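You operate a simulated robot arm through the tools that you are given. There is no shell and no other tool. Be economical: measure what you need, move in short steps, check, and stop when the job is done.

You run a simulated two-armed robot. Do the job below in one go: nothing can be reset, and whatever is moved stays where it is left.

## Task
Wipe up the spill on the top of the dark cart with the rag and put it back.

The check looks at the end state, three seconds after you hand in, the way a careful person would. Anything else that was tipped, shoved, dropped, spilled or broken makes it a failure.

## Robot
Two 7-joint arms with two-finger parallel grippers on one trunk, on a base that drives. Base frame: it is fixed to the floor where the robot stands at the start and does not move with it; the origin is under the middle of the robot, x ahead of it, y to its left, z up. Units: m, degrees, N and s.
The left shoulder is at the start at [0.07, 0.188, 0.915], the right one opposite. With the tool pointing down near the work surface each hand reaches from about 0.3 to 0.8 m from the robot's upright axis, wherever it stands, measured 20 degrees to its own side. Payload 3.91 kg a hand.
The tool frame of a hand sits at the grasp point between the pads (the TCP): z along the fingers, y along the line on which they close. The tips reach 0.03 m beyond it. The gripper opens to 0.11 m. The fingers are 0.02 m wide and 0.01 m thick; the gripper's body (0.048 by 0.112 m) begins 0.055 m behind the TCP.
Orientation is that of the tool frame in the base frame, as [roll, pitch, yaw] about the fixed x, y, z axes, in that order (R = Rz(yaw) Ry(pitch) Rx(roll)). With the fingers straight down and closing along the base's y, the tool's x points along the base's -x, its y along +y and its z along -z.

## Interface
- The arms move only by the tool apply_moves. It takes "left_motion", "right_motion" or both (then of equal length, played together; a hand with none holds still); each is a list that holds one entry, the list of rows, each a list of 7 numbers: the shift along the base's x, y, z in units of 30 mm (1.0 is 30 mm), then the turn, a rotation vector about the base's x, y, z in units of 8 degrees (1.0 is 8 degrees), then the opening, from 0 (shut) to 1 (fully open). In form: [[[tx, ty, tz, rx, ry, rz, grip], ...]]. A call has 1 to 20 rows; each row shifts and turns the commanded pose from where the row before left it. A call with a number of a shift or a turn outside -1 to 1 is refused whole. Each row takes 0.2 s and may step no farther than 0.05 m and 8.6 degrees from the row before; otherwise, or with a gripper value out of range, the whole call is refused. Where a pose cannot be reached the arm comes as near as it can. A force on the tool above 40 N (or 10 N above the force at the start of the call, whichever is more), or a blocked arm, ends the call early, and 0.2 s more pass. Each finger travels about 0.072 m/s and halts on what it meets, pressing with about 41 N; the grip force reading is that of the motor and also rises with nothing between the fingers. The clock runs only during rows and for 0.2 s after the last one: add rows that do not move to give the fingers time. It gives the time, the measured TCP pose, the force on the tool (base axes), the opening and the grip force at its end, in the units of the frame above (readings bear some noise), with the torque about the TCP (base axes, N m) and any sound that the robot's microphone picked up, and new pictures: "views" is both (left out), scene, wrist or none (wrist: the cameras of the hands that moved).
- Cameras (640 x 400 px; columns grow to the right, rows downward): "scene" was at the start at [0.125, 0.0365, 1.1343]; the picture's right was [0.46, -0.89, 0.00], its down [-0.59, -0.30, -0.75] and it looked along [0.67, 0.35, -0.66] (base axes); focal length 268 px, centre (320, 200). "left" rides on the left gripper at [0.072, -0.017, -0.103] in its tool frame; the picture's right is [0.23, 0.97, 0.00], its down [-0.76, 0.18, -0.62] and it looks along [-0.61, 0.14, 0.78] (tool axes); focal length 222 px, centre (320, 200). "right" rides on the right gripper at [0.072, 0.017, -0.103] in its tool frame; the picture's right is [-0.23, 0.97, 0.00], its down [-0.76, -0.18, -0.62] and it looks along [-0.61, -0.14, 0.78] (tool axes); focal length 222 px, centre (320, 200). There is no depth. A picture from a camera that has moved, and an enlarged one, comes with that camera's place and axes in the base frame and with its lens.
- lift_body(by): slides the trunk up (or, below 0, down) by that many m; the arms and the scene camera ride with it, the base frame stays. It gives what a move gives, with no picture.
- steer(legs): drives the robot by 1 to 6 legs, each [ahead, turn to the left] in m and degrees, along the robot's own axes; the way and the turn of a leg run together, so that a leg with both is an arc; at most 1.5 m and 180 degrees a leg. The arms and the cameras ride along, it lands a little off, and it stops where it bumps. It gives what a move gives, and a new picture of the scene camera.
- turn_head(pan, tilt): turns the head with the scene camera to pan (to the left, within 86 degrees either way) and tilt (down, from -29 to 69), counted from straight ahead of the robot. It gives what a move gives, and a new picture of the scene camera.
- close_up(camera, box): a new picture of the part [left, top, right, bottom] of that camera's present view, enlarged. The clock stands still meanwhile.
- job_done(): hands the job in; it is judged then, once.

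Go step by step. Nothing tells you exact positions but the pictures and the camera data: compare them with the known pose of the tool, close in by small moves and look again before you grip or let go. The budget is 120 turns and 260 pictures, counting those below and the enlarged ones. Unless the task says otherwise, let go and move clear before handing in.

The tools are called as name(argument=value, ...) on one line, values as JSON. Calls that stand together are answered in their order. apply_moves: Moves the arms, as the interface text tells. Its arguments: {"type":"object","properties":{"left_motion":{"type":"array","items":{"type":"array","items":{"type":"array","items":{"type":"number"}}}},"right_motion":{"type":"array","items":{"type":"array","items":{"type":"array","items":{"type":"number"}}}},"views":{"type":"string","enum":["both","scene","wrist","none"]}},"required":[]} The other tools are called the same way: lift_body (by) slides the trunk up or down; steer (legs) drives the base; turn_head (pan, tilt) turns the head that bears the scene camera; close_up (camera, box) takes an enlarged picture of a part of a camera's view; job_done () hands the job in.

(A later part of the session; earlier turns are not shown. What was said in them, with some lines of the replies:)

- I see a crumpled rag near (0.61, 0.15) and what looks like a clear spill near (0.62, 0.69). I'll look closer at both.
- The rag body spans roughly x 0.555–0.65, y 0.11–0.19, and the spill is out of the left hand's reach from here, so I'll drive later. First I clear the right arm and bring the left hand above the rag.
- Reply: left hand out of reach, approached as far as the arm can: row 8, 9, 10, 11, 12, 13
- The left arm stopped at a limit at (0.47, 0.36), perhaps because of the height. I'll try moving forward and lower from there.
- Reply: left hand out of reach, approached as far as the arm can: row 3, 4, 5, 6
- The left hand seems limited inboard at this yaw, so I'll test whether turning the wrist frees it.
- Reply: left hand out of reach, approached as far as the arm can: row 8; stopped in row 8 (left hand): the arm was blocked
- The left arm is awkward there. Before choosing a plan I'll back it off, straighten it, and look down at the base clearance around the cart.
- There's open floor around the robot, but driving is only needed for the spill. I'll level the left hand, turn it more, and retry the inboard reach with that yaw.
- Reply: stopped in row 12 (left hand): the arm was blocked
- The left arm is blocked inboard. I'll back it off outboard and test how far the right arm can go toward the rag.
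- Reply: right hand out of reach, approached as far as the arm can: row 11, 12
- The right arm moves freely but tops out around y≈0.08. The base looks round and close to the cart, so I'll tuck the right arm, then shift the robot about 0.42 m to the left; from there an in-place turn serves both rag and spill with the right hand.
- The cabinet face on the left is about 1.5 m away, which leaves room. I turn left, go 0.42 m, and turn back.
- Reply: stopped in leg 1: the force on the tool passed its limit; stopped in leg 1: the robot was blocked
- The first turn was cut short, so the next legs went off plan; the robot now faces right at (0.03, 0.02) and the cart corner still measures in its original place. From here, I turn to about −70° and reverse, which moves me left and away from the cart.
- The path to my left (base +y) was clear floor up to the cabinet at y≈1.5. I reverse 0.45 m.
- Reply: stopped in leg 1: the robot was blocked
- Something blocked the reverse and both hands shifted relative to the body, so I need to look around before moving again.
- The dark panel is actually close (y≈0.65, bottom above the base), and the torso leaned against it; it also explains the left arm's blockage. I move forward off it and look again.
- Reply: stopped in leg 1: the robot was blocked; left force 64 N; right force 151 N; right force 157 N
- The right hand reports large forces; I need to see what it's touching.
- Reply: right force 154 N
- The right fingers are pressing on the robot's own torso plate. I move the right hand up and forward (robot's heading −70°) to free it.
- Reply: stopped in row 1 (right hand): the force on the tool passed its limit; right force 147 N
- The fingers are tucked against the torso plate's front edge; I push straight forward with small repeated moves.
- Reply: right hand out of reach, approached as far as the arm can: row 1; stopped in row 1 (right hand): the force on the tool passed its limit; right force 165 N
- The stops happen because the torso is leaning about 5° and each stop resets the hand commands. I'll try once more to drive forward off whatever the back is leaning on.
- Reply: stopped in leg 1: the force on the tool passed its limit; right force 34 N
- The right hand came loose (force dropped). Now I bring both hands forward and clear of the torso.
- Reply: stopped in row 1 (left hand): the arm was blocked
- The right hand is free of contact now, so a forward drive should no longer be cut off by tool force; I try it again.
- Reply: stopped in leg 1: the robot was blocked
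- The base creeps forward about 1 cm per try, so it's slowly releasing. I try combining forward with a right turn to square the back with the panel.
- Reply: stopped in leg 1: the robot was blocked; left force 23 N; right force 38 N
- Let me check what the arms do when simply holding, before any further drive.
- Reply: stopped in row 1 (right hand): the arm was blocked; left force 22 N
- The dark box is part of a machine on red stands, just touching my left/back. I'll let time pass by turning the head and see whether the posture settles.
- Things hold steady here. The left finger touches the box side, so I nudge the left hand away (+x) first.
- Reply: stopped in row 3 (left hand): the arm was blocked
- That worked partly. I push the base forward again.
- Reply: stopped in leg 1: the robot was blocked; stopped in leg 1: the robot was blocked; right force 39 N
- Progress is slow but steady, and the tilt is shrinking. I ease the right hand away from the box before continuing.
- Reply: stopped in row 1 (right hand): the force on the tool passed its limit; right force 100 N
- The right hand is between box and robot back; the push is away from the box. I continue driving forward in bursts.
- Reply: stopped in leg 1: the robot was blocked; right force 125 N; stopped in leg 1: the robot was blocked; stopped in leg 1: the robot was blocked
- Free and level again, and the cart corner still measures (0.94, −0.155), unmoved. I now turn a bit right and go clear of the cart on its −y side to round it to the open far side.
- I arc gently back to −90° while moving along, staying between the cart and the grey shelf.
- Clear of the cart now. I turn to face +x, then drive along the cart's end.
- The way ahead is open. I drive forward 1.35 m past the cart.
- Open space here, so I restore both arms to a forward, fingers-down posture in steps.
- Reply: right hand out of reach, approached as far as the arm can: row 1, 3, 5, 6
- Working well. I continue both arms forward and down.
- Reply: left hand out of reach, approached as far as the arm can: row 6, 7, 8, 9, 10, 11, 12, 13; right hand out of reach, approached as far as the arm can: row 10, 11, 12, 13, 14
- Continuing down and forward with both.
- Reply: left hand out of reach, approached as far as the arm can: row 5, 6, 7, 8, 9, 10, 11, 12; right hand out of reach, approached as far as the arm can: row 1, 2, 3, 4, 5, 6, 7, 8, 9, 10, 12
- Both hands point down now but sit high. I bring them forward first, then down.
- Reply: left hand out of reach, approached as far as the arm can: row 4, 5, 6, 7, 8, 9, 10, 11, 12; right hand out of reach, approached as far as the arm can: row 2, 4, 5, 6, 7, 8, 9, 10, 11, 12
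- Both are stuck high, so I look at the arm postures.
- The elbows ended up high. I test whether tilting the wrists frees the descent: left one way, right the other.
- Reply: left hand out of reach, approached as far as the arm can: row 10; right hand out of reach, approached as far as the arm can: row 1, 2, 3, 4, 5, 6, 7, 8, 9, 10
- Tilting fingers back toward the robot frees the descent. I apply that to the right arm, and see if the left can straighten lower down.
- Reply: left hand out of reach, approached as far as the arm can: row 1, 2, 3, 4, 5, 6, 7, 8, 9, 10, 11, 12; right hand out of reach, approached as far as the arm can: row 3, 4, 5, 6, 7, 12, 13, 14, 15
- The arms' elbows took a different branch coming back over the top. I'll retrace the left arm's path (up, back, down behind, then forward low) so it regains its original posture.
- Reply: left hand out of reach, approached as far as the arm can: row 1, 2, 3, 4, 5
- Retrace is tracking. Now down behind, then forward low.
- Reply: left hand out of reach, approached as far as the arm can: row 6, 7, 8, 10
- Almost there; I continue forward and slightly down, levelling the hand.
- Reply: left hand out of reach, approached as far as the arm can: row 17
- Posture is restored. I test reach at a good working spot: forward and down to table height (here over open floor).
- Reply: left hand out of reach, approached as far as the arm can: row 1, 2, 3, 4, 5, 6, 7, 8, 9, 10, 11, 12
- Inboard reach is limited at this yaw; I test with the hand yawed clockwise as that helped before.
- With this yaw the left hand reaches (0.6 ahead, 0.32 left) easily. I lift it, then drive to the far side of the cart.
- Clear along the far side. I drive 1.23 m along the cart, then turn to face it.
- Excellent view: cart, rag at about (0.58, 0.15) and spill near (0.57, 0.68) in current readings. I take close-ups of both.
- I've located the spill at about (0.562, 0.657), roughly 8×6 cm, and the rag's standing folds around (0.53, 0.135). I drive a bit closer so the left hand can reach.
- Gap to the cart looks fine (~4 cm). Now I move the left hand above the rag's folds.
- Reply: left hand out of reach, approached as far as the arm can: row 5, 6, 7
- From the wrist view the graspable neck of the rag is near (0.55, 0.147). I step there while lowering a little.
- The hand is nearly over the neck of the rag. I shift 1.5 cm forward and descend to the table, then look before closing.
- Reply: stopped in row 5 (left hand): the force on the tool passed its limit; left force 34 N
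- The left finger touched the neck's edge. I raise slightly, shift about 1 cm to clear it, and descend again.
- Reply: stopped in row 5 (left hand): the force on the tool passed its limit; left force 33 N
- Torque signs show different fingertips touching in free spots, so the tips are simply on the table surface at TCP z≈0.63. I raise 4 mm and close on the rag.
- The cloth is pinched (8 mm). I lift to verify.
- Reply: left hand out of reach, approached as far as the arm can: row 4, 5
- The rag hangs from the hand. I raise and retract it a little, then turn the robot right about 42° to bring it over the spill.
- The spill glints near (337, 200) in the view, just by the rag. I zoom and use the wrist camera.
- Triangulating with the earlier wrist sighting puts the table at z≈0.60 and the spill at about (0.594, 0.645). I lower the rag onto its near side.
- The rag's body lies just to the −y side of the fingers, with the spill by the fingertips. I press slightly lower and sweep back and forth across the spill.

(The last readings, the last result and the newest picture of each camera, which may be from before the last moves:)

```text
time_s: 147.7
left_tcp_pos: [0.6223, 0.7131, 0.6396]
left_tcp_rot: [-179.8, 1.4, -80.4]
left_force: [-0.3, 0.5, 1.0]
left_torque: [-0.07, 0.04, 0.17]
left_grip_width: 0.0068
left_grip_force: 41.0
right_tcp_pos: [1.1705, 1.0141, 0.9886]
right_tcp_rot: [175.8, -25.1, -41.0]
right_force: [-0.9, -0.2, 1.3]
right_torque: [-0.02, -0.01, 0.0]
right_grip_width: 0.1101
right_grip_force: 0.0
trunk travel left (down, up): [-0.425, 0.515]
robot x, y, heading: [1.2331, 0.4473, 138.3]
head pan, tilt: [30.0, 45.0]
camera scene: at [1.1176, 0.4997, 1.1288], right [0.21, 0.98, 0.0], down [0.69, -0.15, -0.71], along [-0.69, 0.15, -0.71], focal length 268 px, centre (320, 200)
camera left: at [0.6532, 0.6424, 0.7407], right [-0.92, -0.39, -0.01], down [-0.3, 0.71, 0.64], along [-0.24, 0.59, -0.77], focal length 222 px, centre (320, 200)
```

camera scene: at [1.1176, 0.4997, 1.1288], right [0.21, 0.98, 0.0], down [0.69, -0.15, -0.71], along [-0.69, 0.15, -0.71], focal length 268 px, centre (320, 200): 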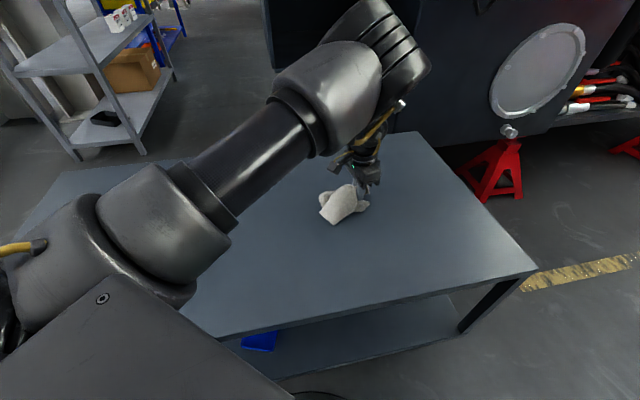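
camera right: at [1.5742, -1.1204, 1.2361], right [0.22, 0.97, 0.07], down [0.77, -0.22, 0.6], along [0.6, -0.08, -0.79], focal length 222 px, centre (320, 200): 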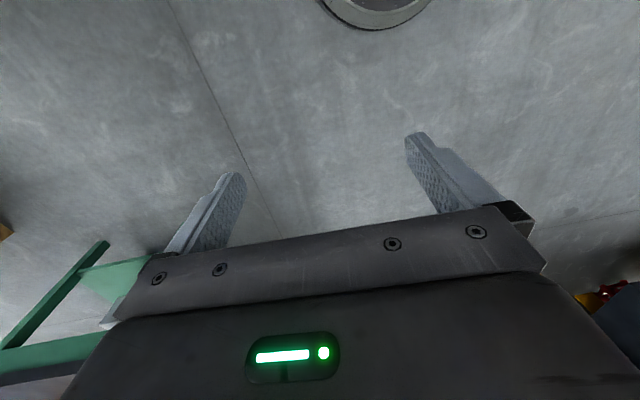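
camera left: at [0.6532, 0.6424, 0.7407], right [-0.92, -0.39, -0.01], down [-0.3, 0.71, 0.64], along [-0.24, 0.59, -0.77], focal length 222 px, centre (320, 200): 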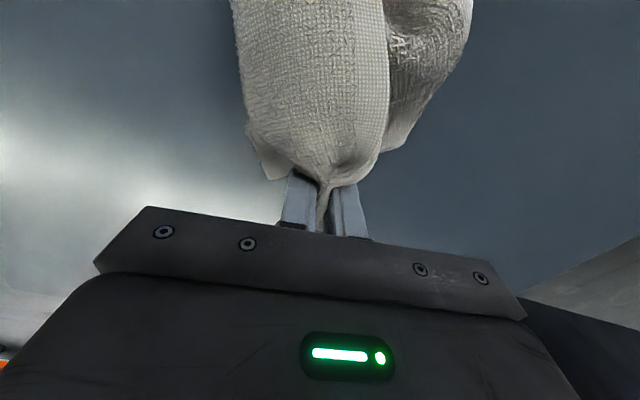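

The rag shows a wet patch, so it is absorbing. I do another pass over the area, then lift to inspect.

apply_moves(left_motion=[[[0, 0, -0.15, 0, 0, 0, 0], [-0.4, 0, 0, 0, 0, 0, 0], [0, -0.8, 0, 0, 0, 0, 0], [0, -0.8, 0, 0, 0, 0, 0], [0, -0.8, 0, 0, 0, 0, 0], [0, -0.8, 0, 0, 0, 0, 0], [-0.6, 0, 0, 0, 0, 0, 0], [-0.3, 0.8, 0, 0, 0, 0, 0], [0, 0.8, 0, 0, 0, 0, 0], [0, 0.8, 0, 0, 0, 0, 0], [0, 0.8, 0, 0, 0, 0, 0], [0.8, 0, 0, 0, 0, 0, 0], [0.5, -0.8, 0, 0, 0, 0, 0], [0.3, -0.8, 0, 0, 0, 0, 0], [0, -0.8, 0, 0, 0, 0, 0], [0, -0.8, 0.3, 0, 0, 0, 0], [0, -0.8, 0.9, 0, 0, 0, 0], [0, -0.8, 0.9, 0, 0, 0, 0], [0, -0.6, 0.9, 0, 0, 0, 0], [0, 0, 0.9, 0, 0, 0, 0]]], views="scene")

close_up(camera="scene", box=[280, 150, 400, 225])

```text
time_s: 151.9
left_tcp_pos: [0.6316, 0.5502, 0.7535]
left_tcp_rot: [-180.0, 1.4, -80.5]
left_force: [0.0, -0.4, 0.0]
left_torque: [0.01, -0.01, 0.17]
left_grip_width: 0.0073
left_grip_force: 41.3
right_tcp_pos: [1.1706, 1.0155, 0.9879]
right_tcp_rot: [176.0, -25.1, -41.1]
right_force: [-0.1, 0.7, 0.1]
right_torque: [0.0, 0.0, -0.01]
right_grip_width: 0.1099
right_grip_force: 0.1
trunk travel left (down, up): [-0.425, 0.515]
robot x, y, heading: [1.2329, 0.4542, 138.1]
head pan, tilt: [30.0, 45.0]
camera scene: at [1.1181, 0.4999, 1.1288], right [0.21, 0.98, 0.0], down [0.69, -0.15, -0.71], along [-0.69, 0.15, -0.71], focal length 268 px, centre (320, 200)
```

scene: 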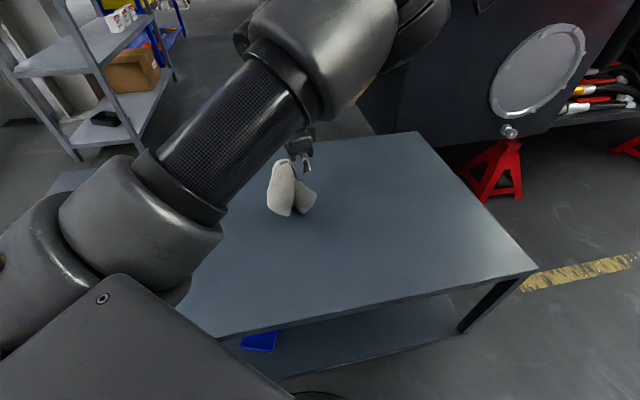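

```text
5.33 times, centred on (340, 188) of scene
camera zoom: at [1.1181, 0.4999, 1.1288], right [0.21, 0.98, 0.0], down [0.69, -0.15, -0.71], along [-0.69, 0.15, -0.71], focal length 1427 px, centre (213, 267)
```

zoom: 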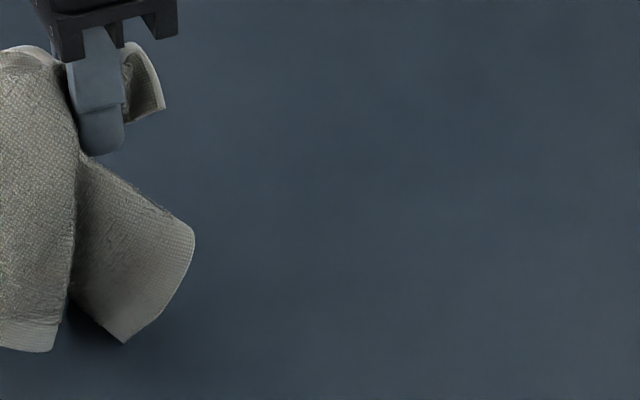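

The spill area looks clean from this angle. I raise the rag a bit, turn back left, and re-inspect with other lighting.

apply_moves(left_motion=[[[0, 0, 0.9, 0, 0, 0, 0], [0, 0, 0.8, 0, 0, 0, 0]]], views="none")

steer(legs=[[0, 42]])

turn_head(pan=-20, tilt=48)

close_up(camera="scene", box=[180, 100, 420, 250])

close_up(camera="left", box=[0, 0, 640, 400])

```text
time_s: 152.5
left_tcp_pos: [0.6285, 0.5458, 0.8019]
left_tcp_rot: [-179.5, 1.4, -79.6]
left_force: [-0.9, 0.3, -0.4]
left_torque: [0.01, 0.03, 0.14]
left_grip_width: 0.007
left_grip_force: 41.5
right_tcp_pos: [1.1711, 1.0153, 0.988]
right_tcp_rot: [175.9, -25.0, -41.0]
right_force: [-0.4, -0.6, -0.1]
right_torque: [-0.04, 0.0, 0.01]
right_grip_width: 0.11
right_grip_force: 0.1
trunk travel left (down, up): [-0.425, 0.515]
robot x, y, heading: [1.2349, 0.4508, 138.2]
head pan, tilt: [30.0, 45.0]
```

```text
time_s: 154.8
left_tcp_pos: [0.7207, 0.1161, 0.8036]
left_tcp_rot: [-179.3, 1.7, -37.5]
left_force: [0.1, 0.6, 0.2]
left_torque: [0.04, -0.01, -0.18]
left_grip_width: 0.0069
left_grip_force: 41.2
right_tcp_pos: [0.8095, 0.8279, 0.9885]
right_tcp_rot: [175.9, -25.1, 1.1]
right_force: [0.3, 0.0, -0.2]
right_torque: [0.04, 0.0, -0.01]
right_grip_width: 0.1099
right_grip_force: 0.1
trunk travel left (down, up): [-0.425, 0.515]
robot x, y, heading: [1.2345, 0.4518, -179.9]
head pan, tilt: [30.0, 45.0]
camera scene: at [1.114, 0.408, 1.1288], right [-0.5, 0.86, 0.0], down [0.61, 0.36, -0.71], along [-0.61, -0.36, -0.71], focal length 268 px, centre (320, 200)
```

scene: 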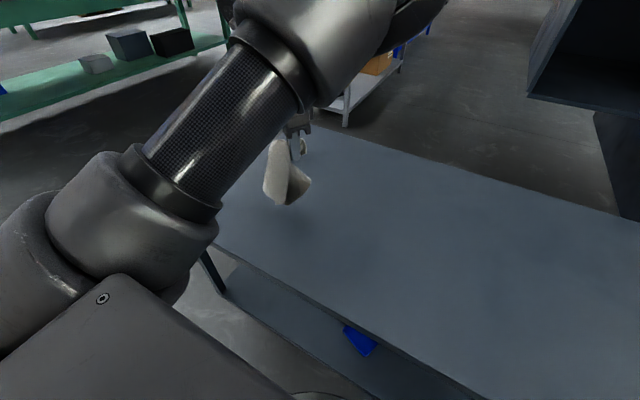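

```text
time_s: 156.0
left_tcp_pos: [0.7209, 0.115, 0.8024]
left_tcp_rot: [-179.3, 1.8, -37.5]
left_force: [0.5, 0.3, -0.3]
left_torque: [-0.01, 0.0, -0.18]
left_grip_width: 0.0071
left_grip_force: 40.8
right_tcp_pos: [0.8101, 0.8283, 0.9885]
right_tcp_rot: [175.8, -25.1, 1.2]
right_force: [-0.1, -0.1, 0.3]
right_torque: [-0.03, -0.01, -0.03]
right_grip_width: 0.1098
right_grip_force: 0.1
trunk travel left (down, up): [-0.425, 0.515]
robot x, y, heading: [1.2341, 0.4516, -179.7]
head pan, tilt: [-20.0, 48.0]
camera scene: at [1.1102, 0.4759, 1.1246], right [0.34, 0.94, 0.0], down [0.7, -0.25, -0.67], along [-0.63, 0.23, -0.74], focal length 268 px, centre (320, 200)
```

scene: 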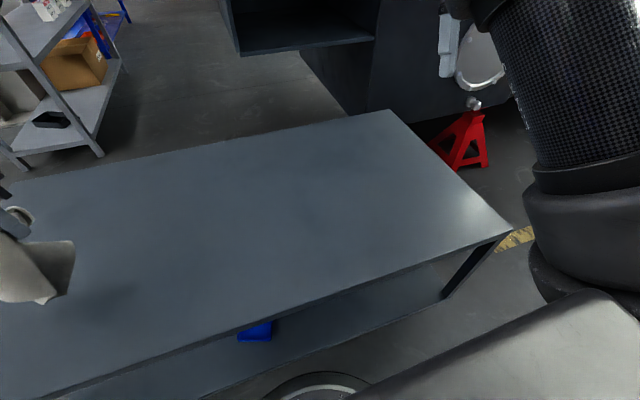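

```text
2.67 times, centred on (300, 175) of scene
camera zoom: at [1.1102, 0.4759, 1.1246], right [0.34, 0.94, 0.0], down [0.7, -0.25, -0.67], along [-0.63, 0.23, -0.74], focal length 714 px, centre (373, 267)
```

zoom: 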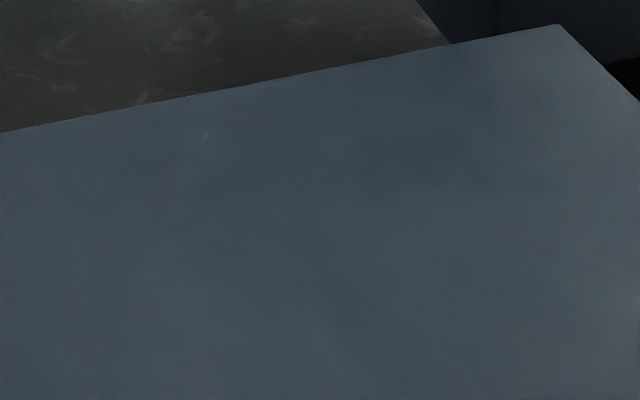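

```text
1.00 times, centred on (320, 200) of left
camera zoom: at [0.7923, 0.0831, 0.9039], right [-0.41, -0.91, -0.02], down [-0.7, 0.31, 0.64], along [-0.58, 0.28, -0.77], focal length 222 px, centre (320, 200)
```

zoom: 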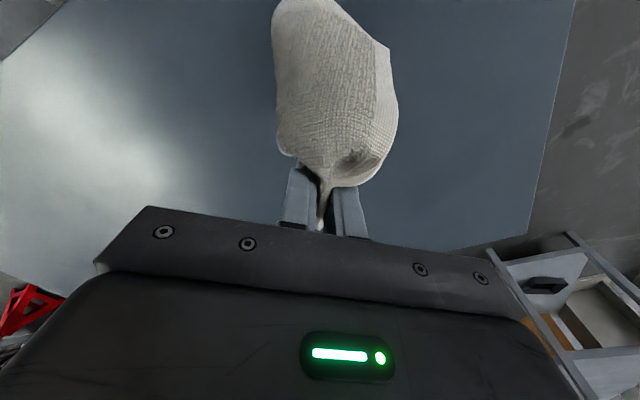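

The spill area is clean in the glare too. There's a tiny glint elsewhere on the table; I zoom in on it.

close_up(camera="scene", box=[232, 135, 280, 165])

close_up(camera="left", box=[0, 20, 290, 200])

```text
13.33 times, centred on (256, 150) of scene
camera zoom: at [1.1102, 0.4759, 1.1246], right [0.34, 0.94, 0.0], down [0.7, -0.25, -0.67], along [-0.63, 0.23, -0.74], focal length 3568 px, centre (1173, 867)
```

zoom: 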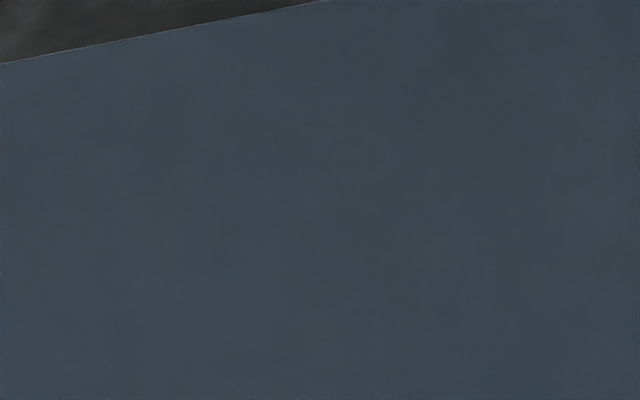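

```text
2.21 times, centred on (145, 110) of left
camera zoom: at [0.7923, 0.0831, 0.9039], right [-0.41, -0.91, -0.02], down [-0.7, 0.31, 0.64], along [-0.58, 0.28, -0.77], focal length 490 px, centre (706, 399)
```

zoom: 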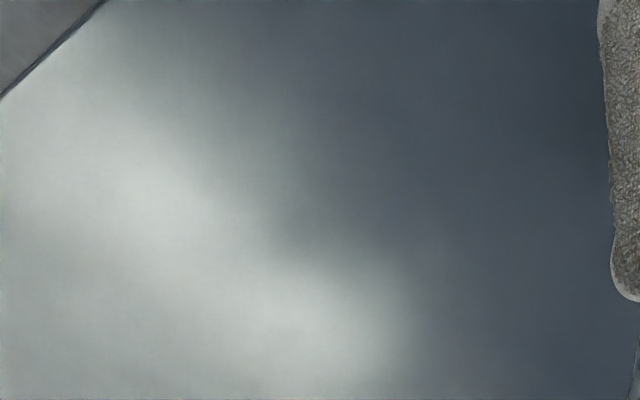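

The glint was only a rendering sparkle. I check the exact spill location at higher zoom.

close_up(camera="scene", box=[266, 150, 362, 210])

```text
6.67 times, centred on (314, 180) of scene
camera zoom: at [1.1102, 0.4759, 1.1246], right [0.34, 0.94, 0.0], down [0.7, -0.25, -0.67], along [-0.63, 0.23, -0.74], focal length 1784 px, centre (360, 333)
```

zoom: 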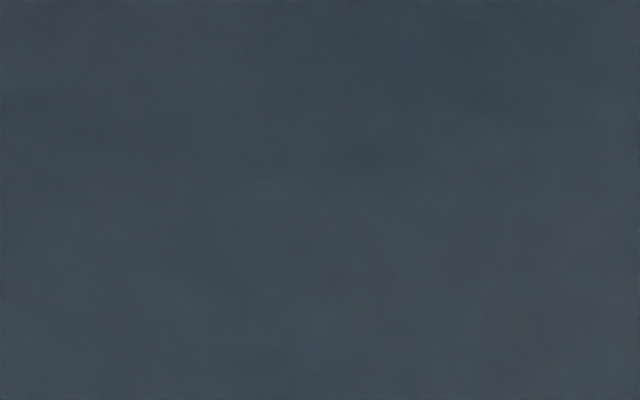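

Clean. Now I return the rag to its original spot by going back to the same grasp pose (0.548, 0.155).

apply_moves(left_motion=[[[-0.6, 0.2, -0.7, 0, 0, 0, 0], [-0.8, 0.2, -0.7, 0, 0, 0, 0], [-0.8, 0.2, -0.7, 0, 0, 0, 0], [-0.8, 0.2, -0.7, 0, 0, 0, 0], [-0.9, 0.2, -0.7, 0, 0, 0, 0], [-0.9, 0.2, -0.5, 0, 0, 0, 0], [-0.9, 0.2, -0.5, 0, 0, 0, 0], [0, 0, -0.5, 0, 0, 0, 0]]], views="wrist")

turn_head(pan=0, tilt=45)

```text
time_s: 157.8
left_tcp_pos: [0.5517, 0.1573, 0.6531]
left_tcp_rot: [-179.4, 1.7, -37.8]
left_force: [-0.5, -0.4, -0.3]
left_torque: [-0.01, 0.01, -0.22]
left_grip_width: 0.0068
left_grip_force: 41.2
left hand out of reach, approached as far as the arm can: row 7
right_tcp_pos: [0.81, 0.827, 0.9871]
right_tcp_rot: [175.9, -25.1, 1.1]
right_force: [-0.4, 0.5, -0.1]
right_torque: [-0.01, -0.01, 0.0]
right_grip_width: 0.1102
right_grip_force: 0.1
trunk travel left (down, up): [-0.425, 0.515]
robot x, y, heading: [1.234, 0.4524, -179.7]
head pan, tilt: [-20.0, 48.0]
camera left: at [0.6236, 0.1244, 0.7541], right [-0.42, -0.91, -0.02], down [-0.7, 0.31, 0.64], along [-0.58, 0.28, -0.76], focal length 222 px, centre (320, 200)
```

left: 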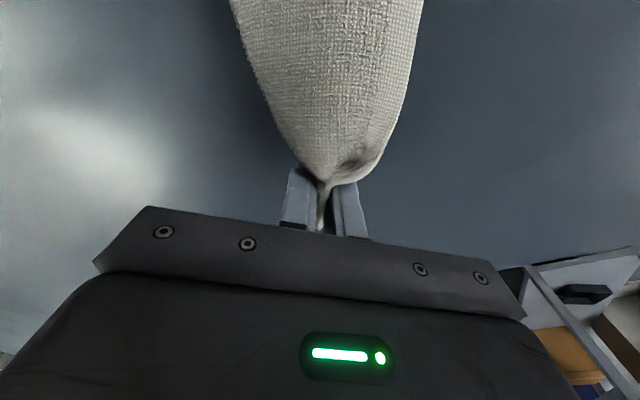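

```text
time_s: 158.6
left_tcp_pos: [0.5536, 0.1558, 0.6538]
left_tcp_rot: [-179.4, 1.7, -37.7]
left_force: [0.6, 0.8, -0.3]
left_torque: [0.01, 0.02, -0.18]
left_grip_width: 0.0072
left_grip_force: 40.8
right_tcp_pos: [0.8104, 0.828, 0.9886]
right_tcp_rot: [175.9, -25.1, 1.2]
right_force: [-1.1, 0.1, 0.3]
right_torque: [0.01, -0.01, 0.0]
right_grip_width: 0.1098
right_grip_force: 0.2
trunk travel left (down, up): [-0.425, 0.515]
robot x, y, heading: [1.2323, 0.4515, -179.8]
head pan, tilt: [0.0, 45.0]
camera scene: at [1.103, 0.4491, 1.1288], right [0.0, 1.0, 0.0], down [0.71, 0.0, -0.71], along [-0.71, 0.0, -0.71], focal length 268 px, centre (320, 200)
```

scene: 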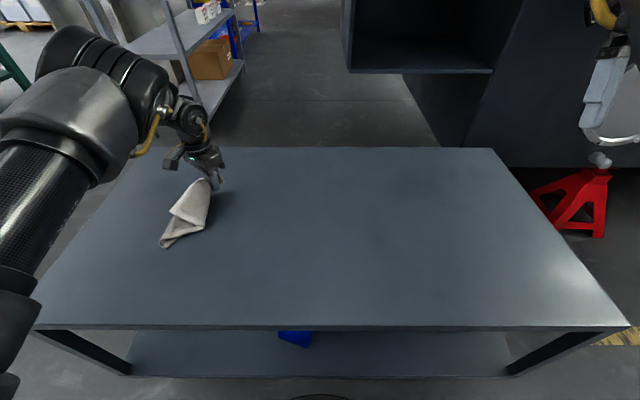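

The rag now trails toward the robot, so its body sits ~5 cm off from the original centre (pixel 188,215 vs 208,205). I shift it +y and slightly away before releasing.

apply_moves(left_motion=[[[0, 0.3, 0.6, 0, 0, 0, 0], [0, 0.5, 0, 0, 0, 0, 0], [-0.2, 0.5, 0, 0, 0, 0, 0], [-0.3, 0.5, -0.2, 0, 0, 0, 0], [-0.3, 0.2, -0.6, 0, 0, 0, 0], [-0.3, 0, -0.3, 0, 0, 0, 0]]], views="scene")

```text
time_s: 160.0
left_tcp_pos: [0.5664, 0.1894, 0.6332]
left_tcp_rot: [-179.7, 1.9, -37.8]
left_force: [1.1, -0.2, 0.6]
left_torque: [0.02, -0.01, -0.16]
left_grip_width: 0.0071
left_grip_force: 40.8
left hand out of reach, approached as far as the arm can: row 1, 2, 3, 4, 5, 6
right_tcp_pos: [0.8101, 0.8285, 0.9876]
right_tcp_rot: [175.8, -25.1, 1.1]
right_force: [-0.2, -0.8, -0.4]
right_torque: [0.02, 0.01, 0.0]
right_grip_width: 0.1101
right_grip_force: 0.0
trunk travel left (down, up): [-0.425, 0.515]
robot x, y, heading: [1.2332, 0.4521, -179.9]
head pan, tilt: [0.0, 45.0]
camera scene: at [1.1031, 0.4489, 1.1289], right [0.0, 1.0, 0.0], down [0.71, 0.0, -0.71], along [-0.71, 0.0, -0.71], focal length 268 px, centre (320, 200)
```

scene: 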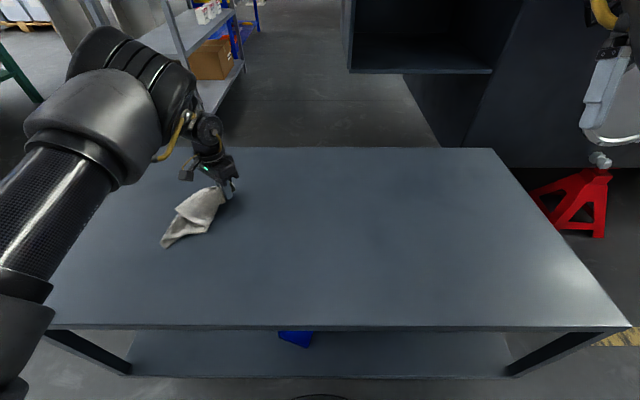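

I lift slightly and use a small −4° base turn to carry the rag the remaining distance.

apply_moves(left_motion=[[[0, 0, 0.8, 0, 0, 0, 0], [0, 0, 0.8, 0, 0, 0, 0]]], views="none")

steer(legs=[[0, -4]])

apply_moves(left_motion=[[[0, 0, -0.6, 0, 0, 0, 0], [0, 0, -0.6, 0, 0, 0, 0], [0, 0, -0.3, 0, 0, 0, 0]]], views="both")

```text
time_s: 160.6
left_tcp_pos: [0.5702, 0.1889, 0.6825]
left_tcp_rot: [-179.6, 1.7, -37.8]
left_force: [0.0, -0.2, 0.0]
left_torque: [0.01, 0.02, -0.19]
left_grip_width: 0.007
left_grip_force: 40.9
left hand out of reach, approached as far as the arm can: row 2
right_tcp_pos: [0.8104, 0.8272, 0.9886]
right_tcp_rot: [175.9, -25.0, 1.1]
right_force: [-0.6, -0.5, -0.5]
right_torque: [0.0, 0.0, -0.01]
right_grip_width: 0.11
right_grip_force: 0.1
trunk travel left (down, up): [-0.425, 0.515]
robot x, y, heading: [1.2335, 0.4548, -179.8]
head pan, tilt: [0.0, 45.0]
```

```text
time_s: 161.5
left_tcp_pos: [0.554, 0.2357, 0.6819]
left_tcp_rot: [-179.8, 1.8, -41.8]
left_force: [0.2, 0.9, 0.3]
left_torque: [0.0, -0.01, 0.06]
left_grip_width: 0.007
left_grip_force: 40.9
right_tcp_pos: [0.8368, 0.8564, 0.987]
right_tcp_rot: [175.7, -25.1, -2.9]
right_force: [0.1, 0.5, -0.2]
right_torque: [-0.04, -0.01, -0.02]
right_grip_width: 0.11
right_grip_force: 0.0
trunk travel left (down, up): [-0.425, 0.515]
robot x, y, heading: [1.2331, 0.4526, 176.1]
head pan, tilt: [0.0, 45.0]
camera scene: at [1.1034, 0.4593, 1.1288], right [0.07, 1.0, 0.0], down [0.71, -0.05, -0.71], along [-0.71, 0.05, -0.71], focal length 268 px, centre (320, 200)
```

scene: 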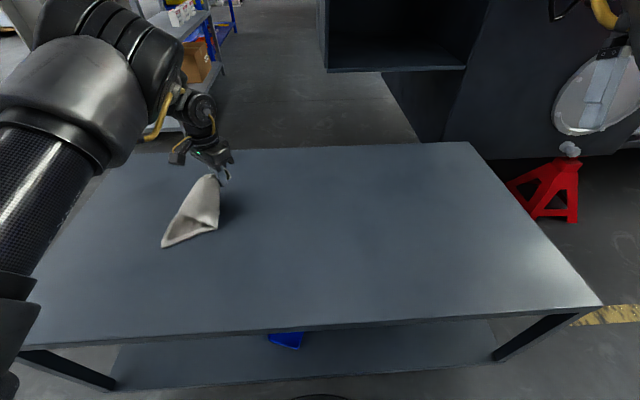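

```text
time_s: 162.3
left_tcp_pos: [0.5526, 0.236, 0.6361]
left_tcp_rot: [-179.7, 1.8, -41.8]
left_force: [-0.5, -0.4, -0.2]
left_torque: [0.03, 0.0, 0.02]
left_grip_width: 0.007
left_grip_force: 41.6
right_tcp_pos: [0.8364, 0.8562, 0.9879]
right_tcp_rot: [175.9, -25.1, -2.8]
right_force: [0.3, 1.1, 0.0]
right_torque: [0.0, -0.02, 0.01]
right_grip_width: 0.1098
right_grip_force: 0.0
trunk travel left (down, up): [-0.425, 0.515]
robot x, y, heading: [1.2337, 0.4531, 176.2]
head pan, tilt: [0.0, 45.0]
camera scene: at [1.1032, 0.4581, 1.1288], right [0.07, 1.0, 0.0], down [0.71, -0.05, -0.71], along [-0.71, 0.05, -0.71], focal length 268 px, centre (320, 200)
camera left: at [0.6219, 0.1979, 0.7371], right [-0.48, -0.88, -0.01], down [-0.67, 0.36, 0.65], along [-0.56, 0.32, -0.76], focal length 222 px, centre (320, 200)
```

scene: 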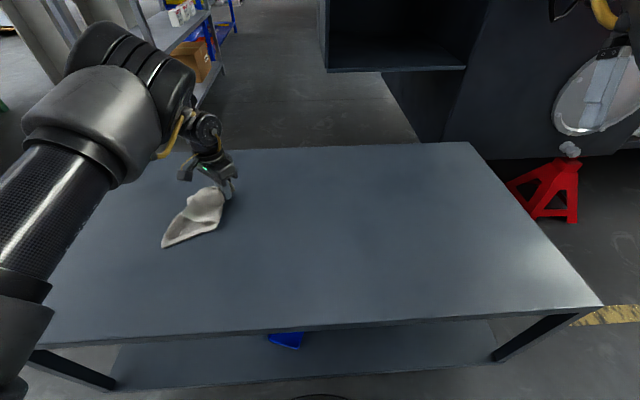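
left: 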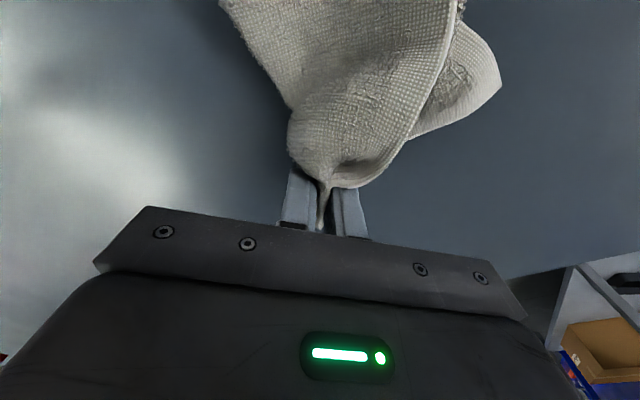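

The rag centroid is now about (0.607, 0.178) versus the original (0.602, 0.150). I nudge 2.5 cm in −y, then release and lift straight up.

apply_moves(left_motion=[[[0, 0, 0.3, 0, 0, 0, 0], [0, -0.45, 0, 0, 0, 0, 0], [0, -0.45, 0, 0, 0, 0, 0], [0, 0, -0.35, 0, 0, 0, 0], [0, 0, 0, 0, 0, 0, 0.2], [0, 0, 0, 0, 0, 0, 0.4], [0, 0, 0, 0, 0, 0, 0.5], [0, 0, 0, 0, 0, 0, 0.5], [0, 0, 0.6, 0, 0, 0, 0.5], [0, 0, 0.8, 0, 0, 0, 0.5], [0, 0, 0.9, 0, 0, 0, 0.5], [0.4, 0, 0.9, 0, 0, 0, 0.5], [0.6, 0, 0.9, 0, 0, 0, 0.5], [0.6, 0, 0.9, 0, 0, 0, 0.5]]], views="both")

```text
time_s: 165.3
left_tcp_pos: [0.603, 0.2074, 0.786]
left_tcp_rot: [-179.6, 1.9, -41.8]
left_force: [-0.3, -0.2, 0.1]
left_torque: [0.01, 0.0, 0.0]
left_grip_width: 0.0551
left_grip_force: 0.1
right_tcp_pos: [0.8368, 0.8565, 0.9881]
right_tcp_rot: [175.9, -25.0, -2.8]
right_force: [0.4, 0.2, 0.3]
right_torque: [-0.02, 0.0, 0.0]
right_grip_width: 0.1099
right_grip_force: 0.1
trunk travel left (down, up): [-0.425, 0.515]
robot x, y, heading: [1.2362, 0.4483, 176.2]
head pan, tilt: [0.0, 45.0]
camera scene: at [1.1045, 0.4586, 1.1289], right [0.07, 1.0, 0.0], down [0.7, -0.05, -0.71], along [-0.71, 0.05, -0.71], focal length 268 px, centre (320, 200)
camera left: at [0.6716, 0.1715, 0.887], right [-0.48, -0.88, -0.01], down [-0.67, 0.36, 0.65], along [-0.56, 0.32, -0.76], focal length 222 px, centre (320, 200)
```

scene: 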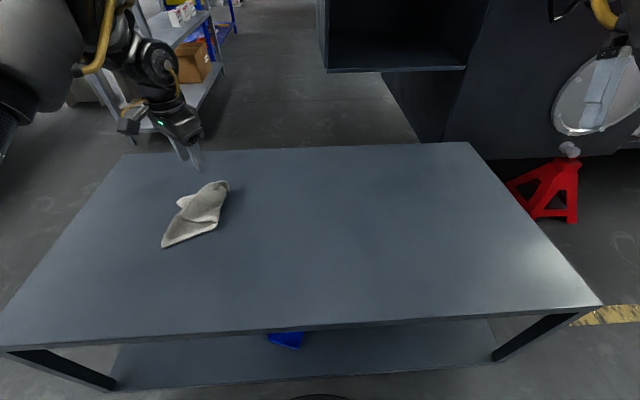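
left: 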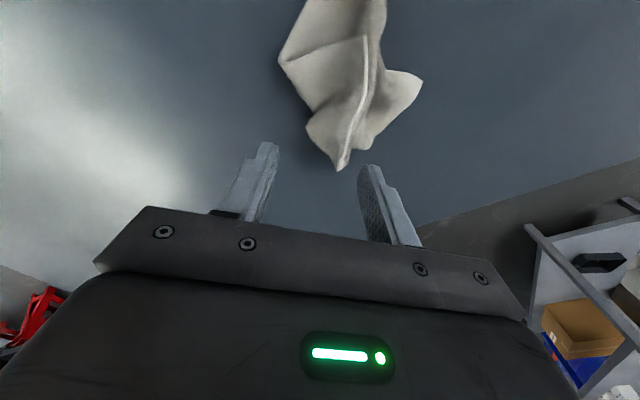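

The rag lies back within a few centimetres of its original spot and the cart top is clean. I back away a little to be clear, with one last look.

steer(legs=[[-0.15, 0]])

close_up(camera="scene", box=[100, 100, 580, 300])

```text
time_s: 166.7
left_tcp_pos: [0.7555, 0.1974, 0.7861]
left_tcp_rot: [-179.6, 1.9, -41.9]
left_force: [0.7, 0.1, 0.3]
left_torque: [0.0, 0.0, 0.02]
left_grip_width: 0.0548
left_grip_force: 0.1
right_tcp_pos: [0.9893, 0.8453, 0.9887]
right_tcp_rot: [175.9, -25.0, -2.8]
right_force: [0.1, 0.9, 0.2]
right_torque: [-0.02, 0.02, -0.01]
right_grip_width: 0.11
right_grip_force: 0.1
trunk travel left (down, up): [-0.425, 0.515]
robot x, y, heading: [1.3851, 0.4449, 176.2]
head pan, tilt: [0.0, 45.0]
camera scene: at [1.2562, 0.448, 1.129], right [0.07, 1.0, 0.0], down [0.7, -0.05, -0.71], along [-0.71, 0.05, -0.71], focal length 268 px, centre (320, 200)
```

scene: 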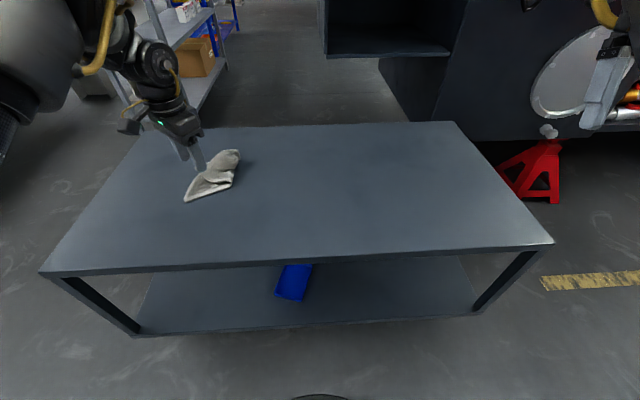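

```text
1.33 times, centred on (340, 200) of scene
camera zoom: at [1.2562, 0.448, 1.129], right [0.07, 1.0, 0.0], down [0.7, -0.05, -0.71], along [-0.71, 0.05, -0.71], focal length 357 px, centre (293, 200)
```

zoom: 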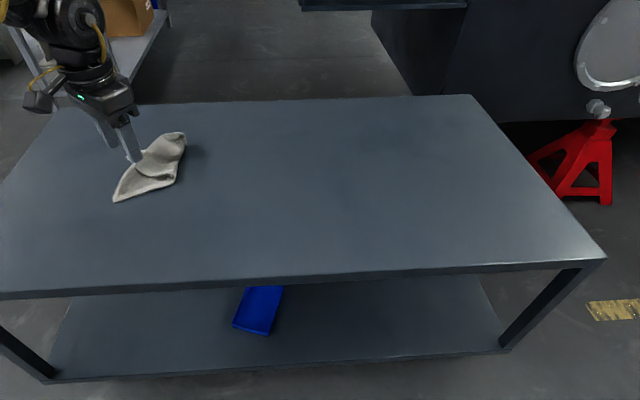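

The cart top is clean, the rag is back in place, and the hands are clear. I'm handing in.

job_done()

```text
The job is handed in.
```

I wiped up the spill and put the rag back about 3 cm from where it started; close-ups of the cart top show no liquid left.

While driving around, the robot touched the cart twice and leaned for a while against the machine on the red stands. The hands also pressed against that machine, the right one with well over 50 N. The cart measured in its original place afterwards, to within a few centimetres. I saw no sign that the machine had moved, but I did not measure it.
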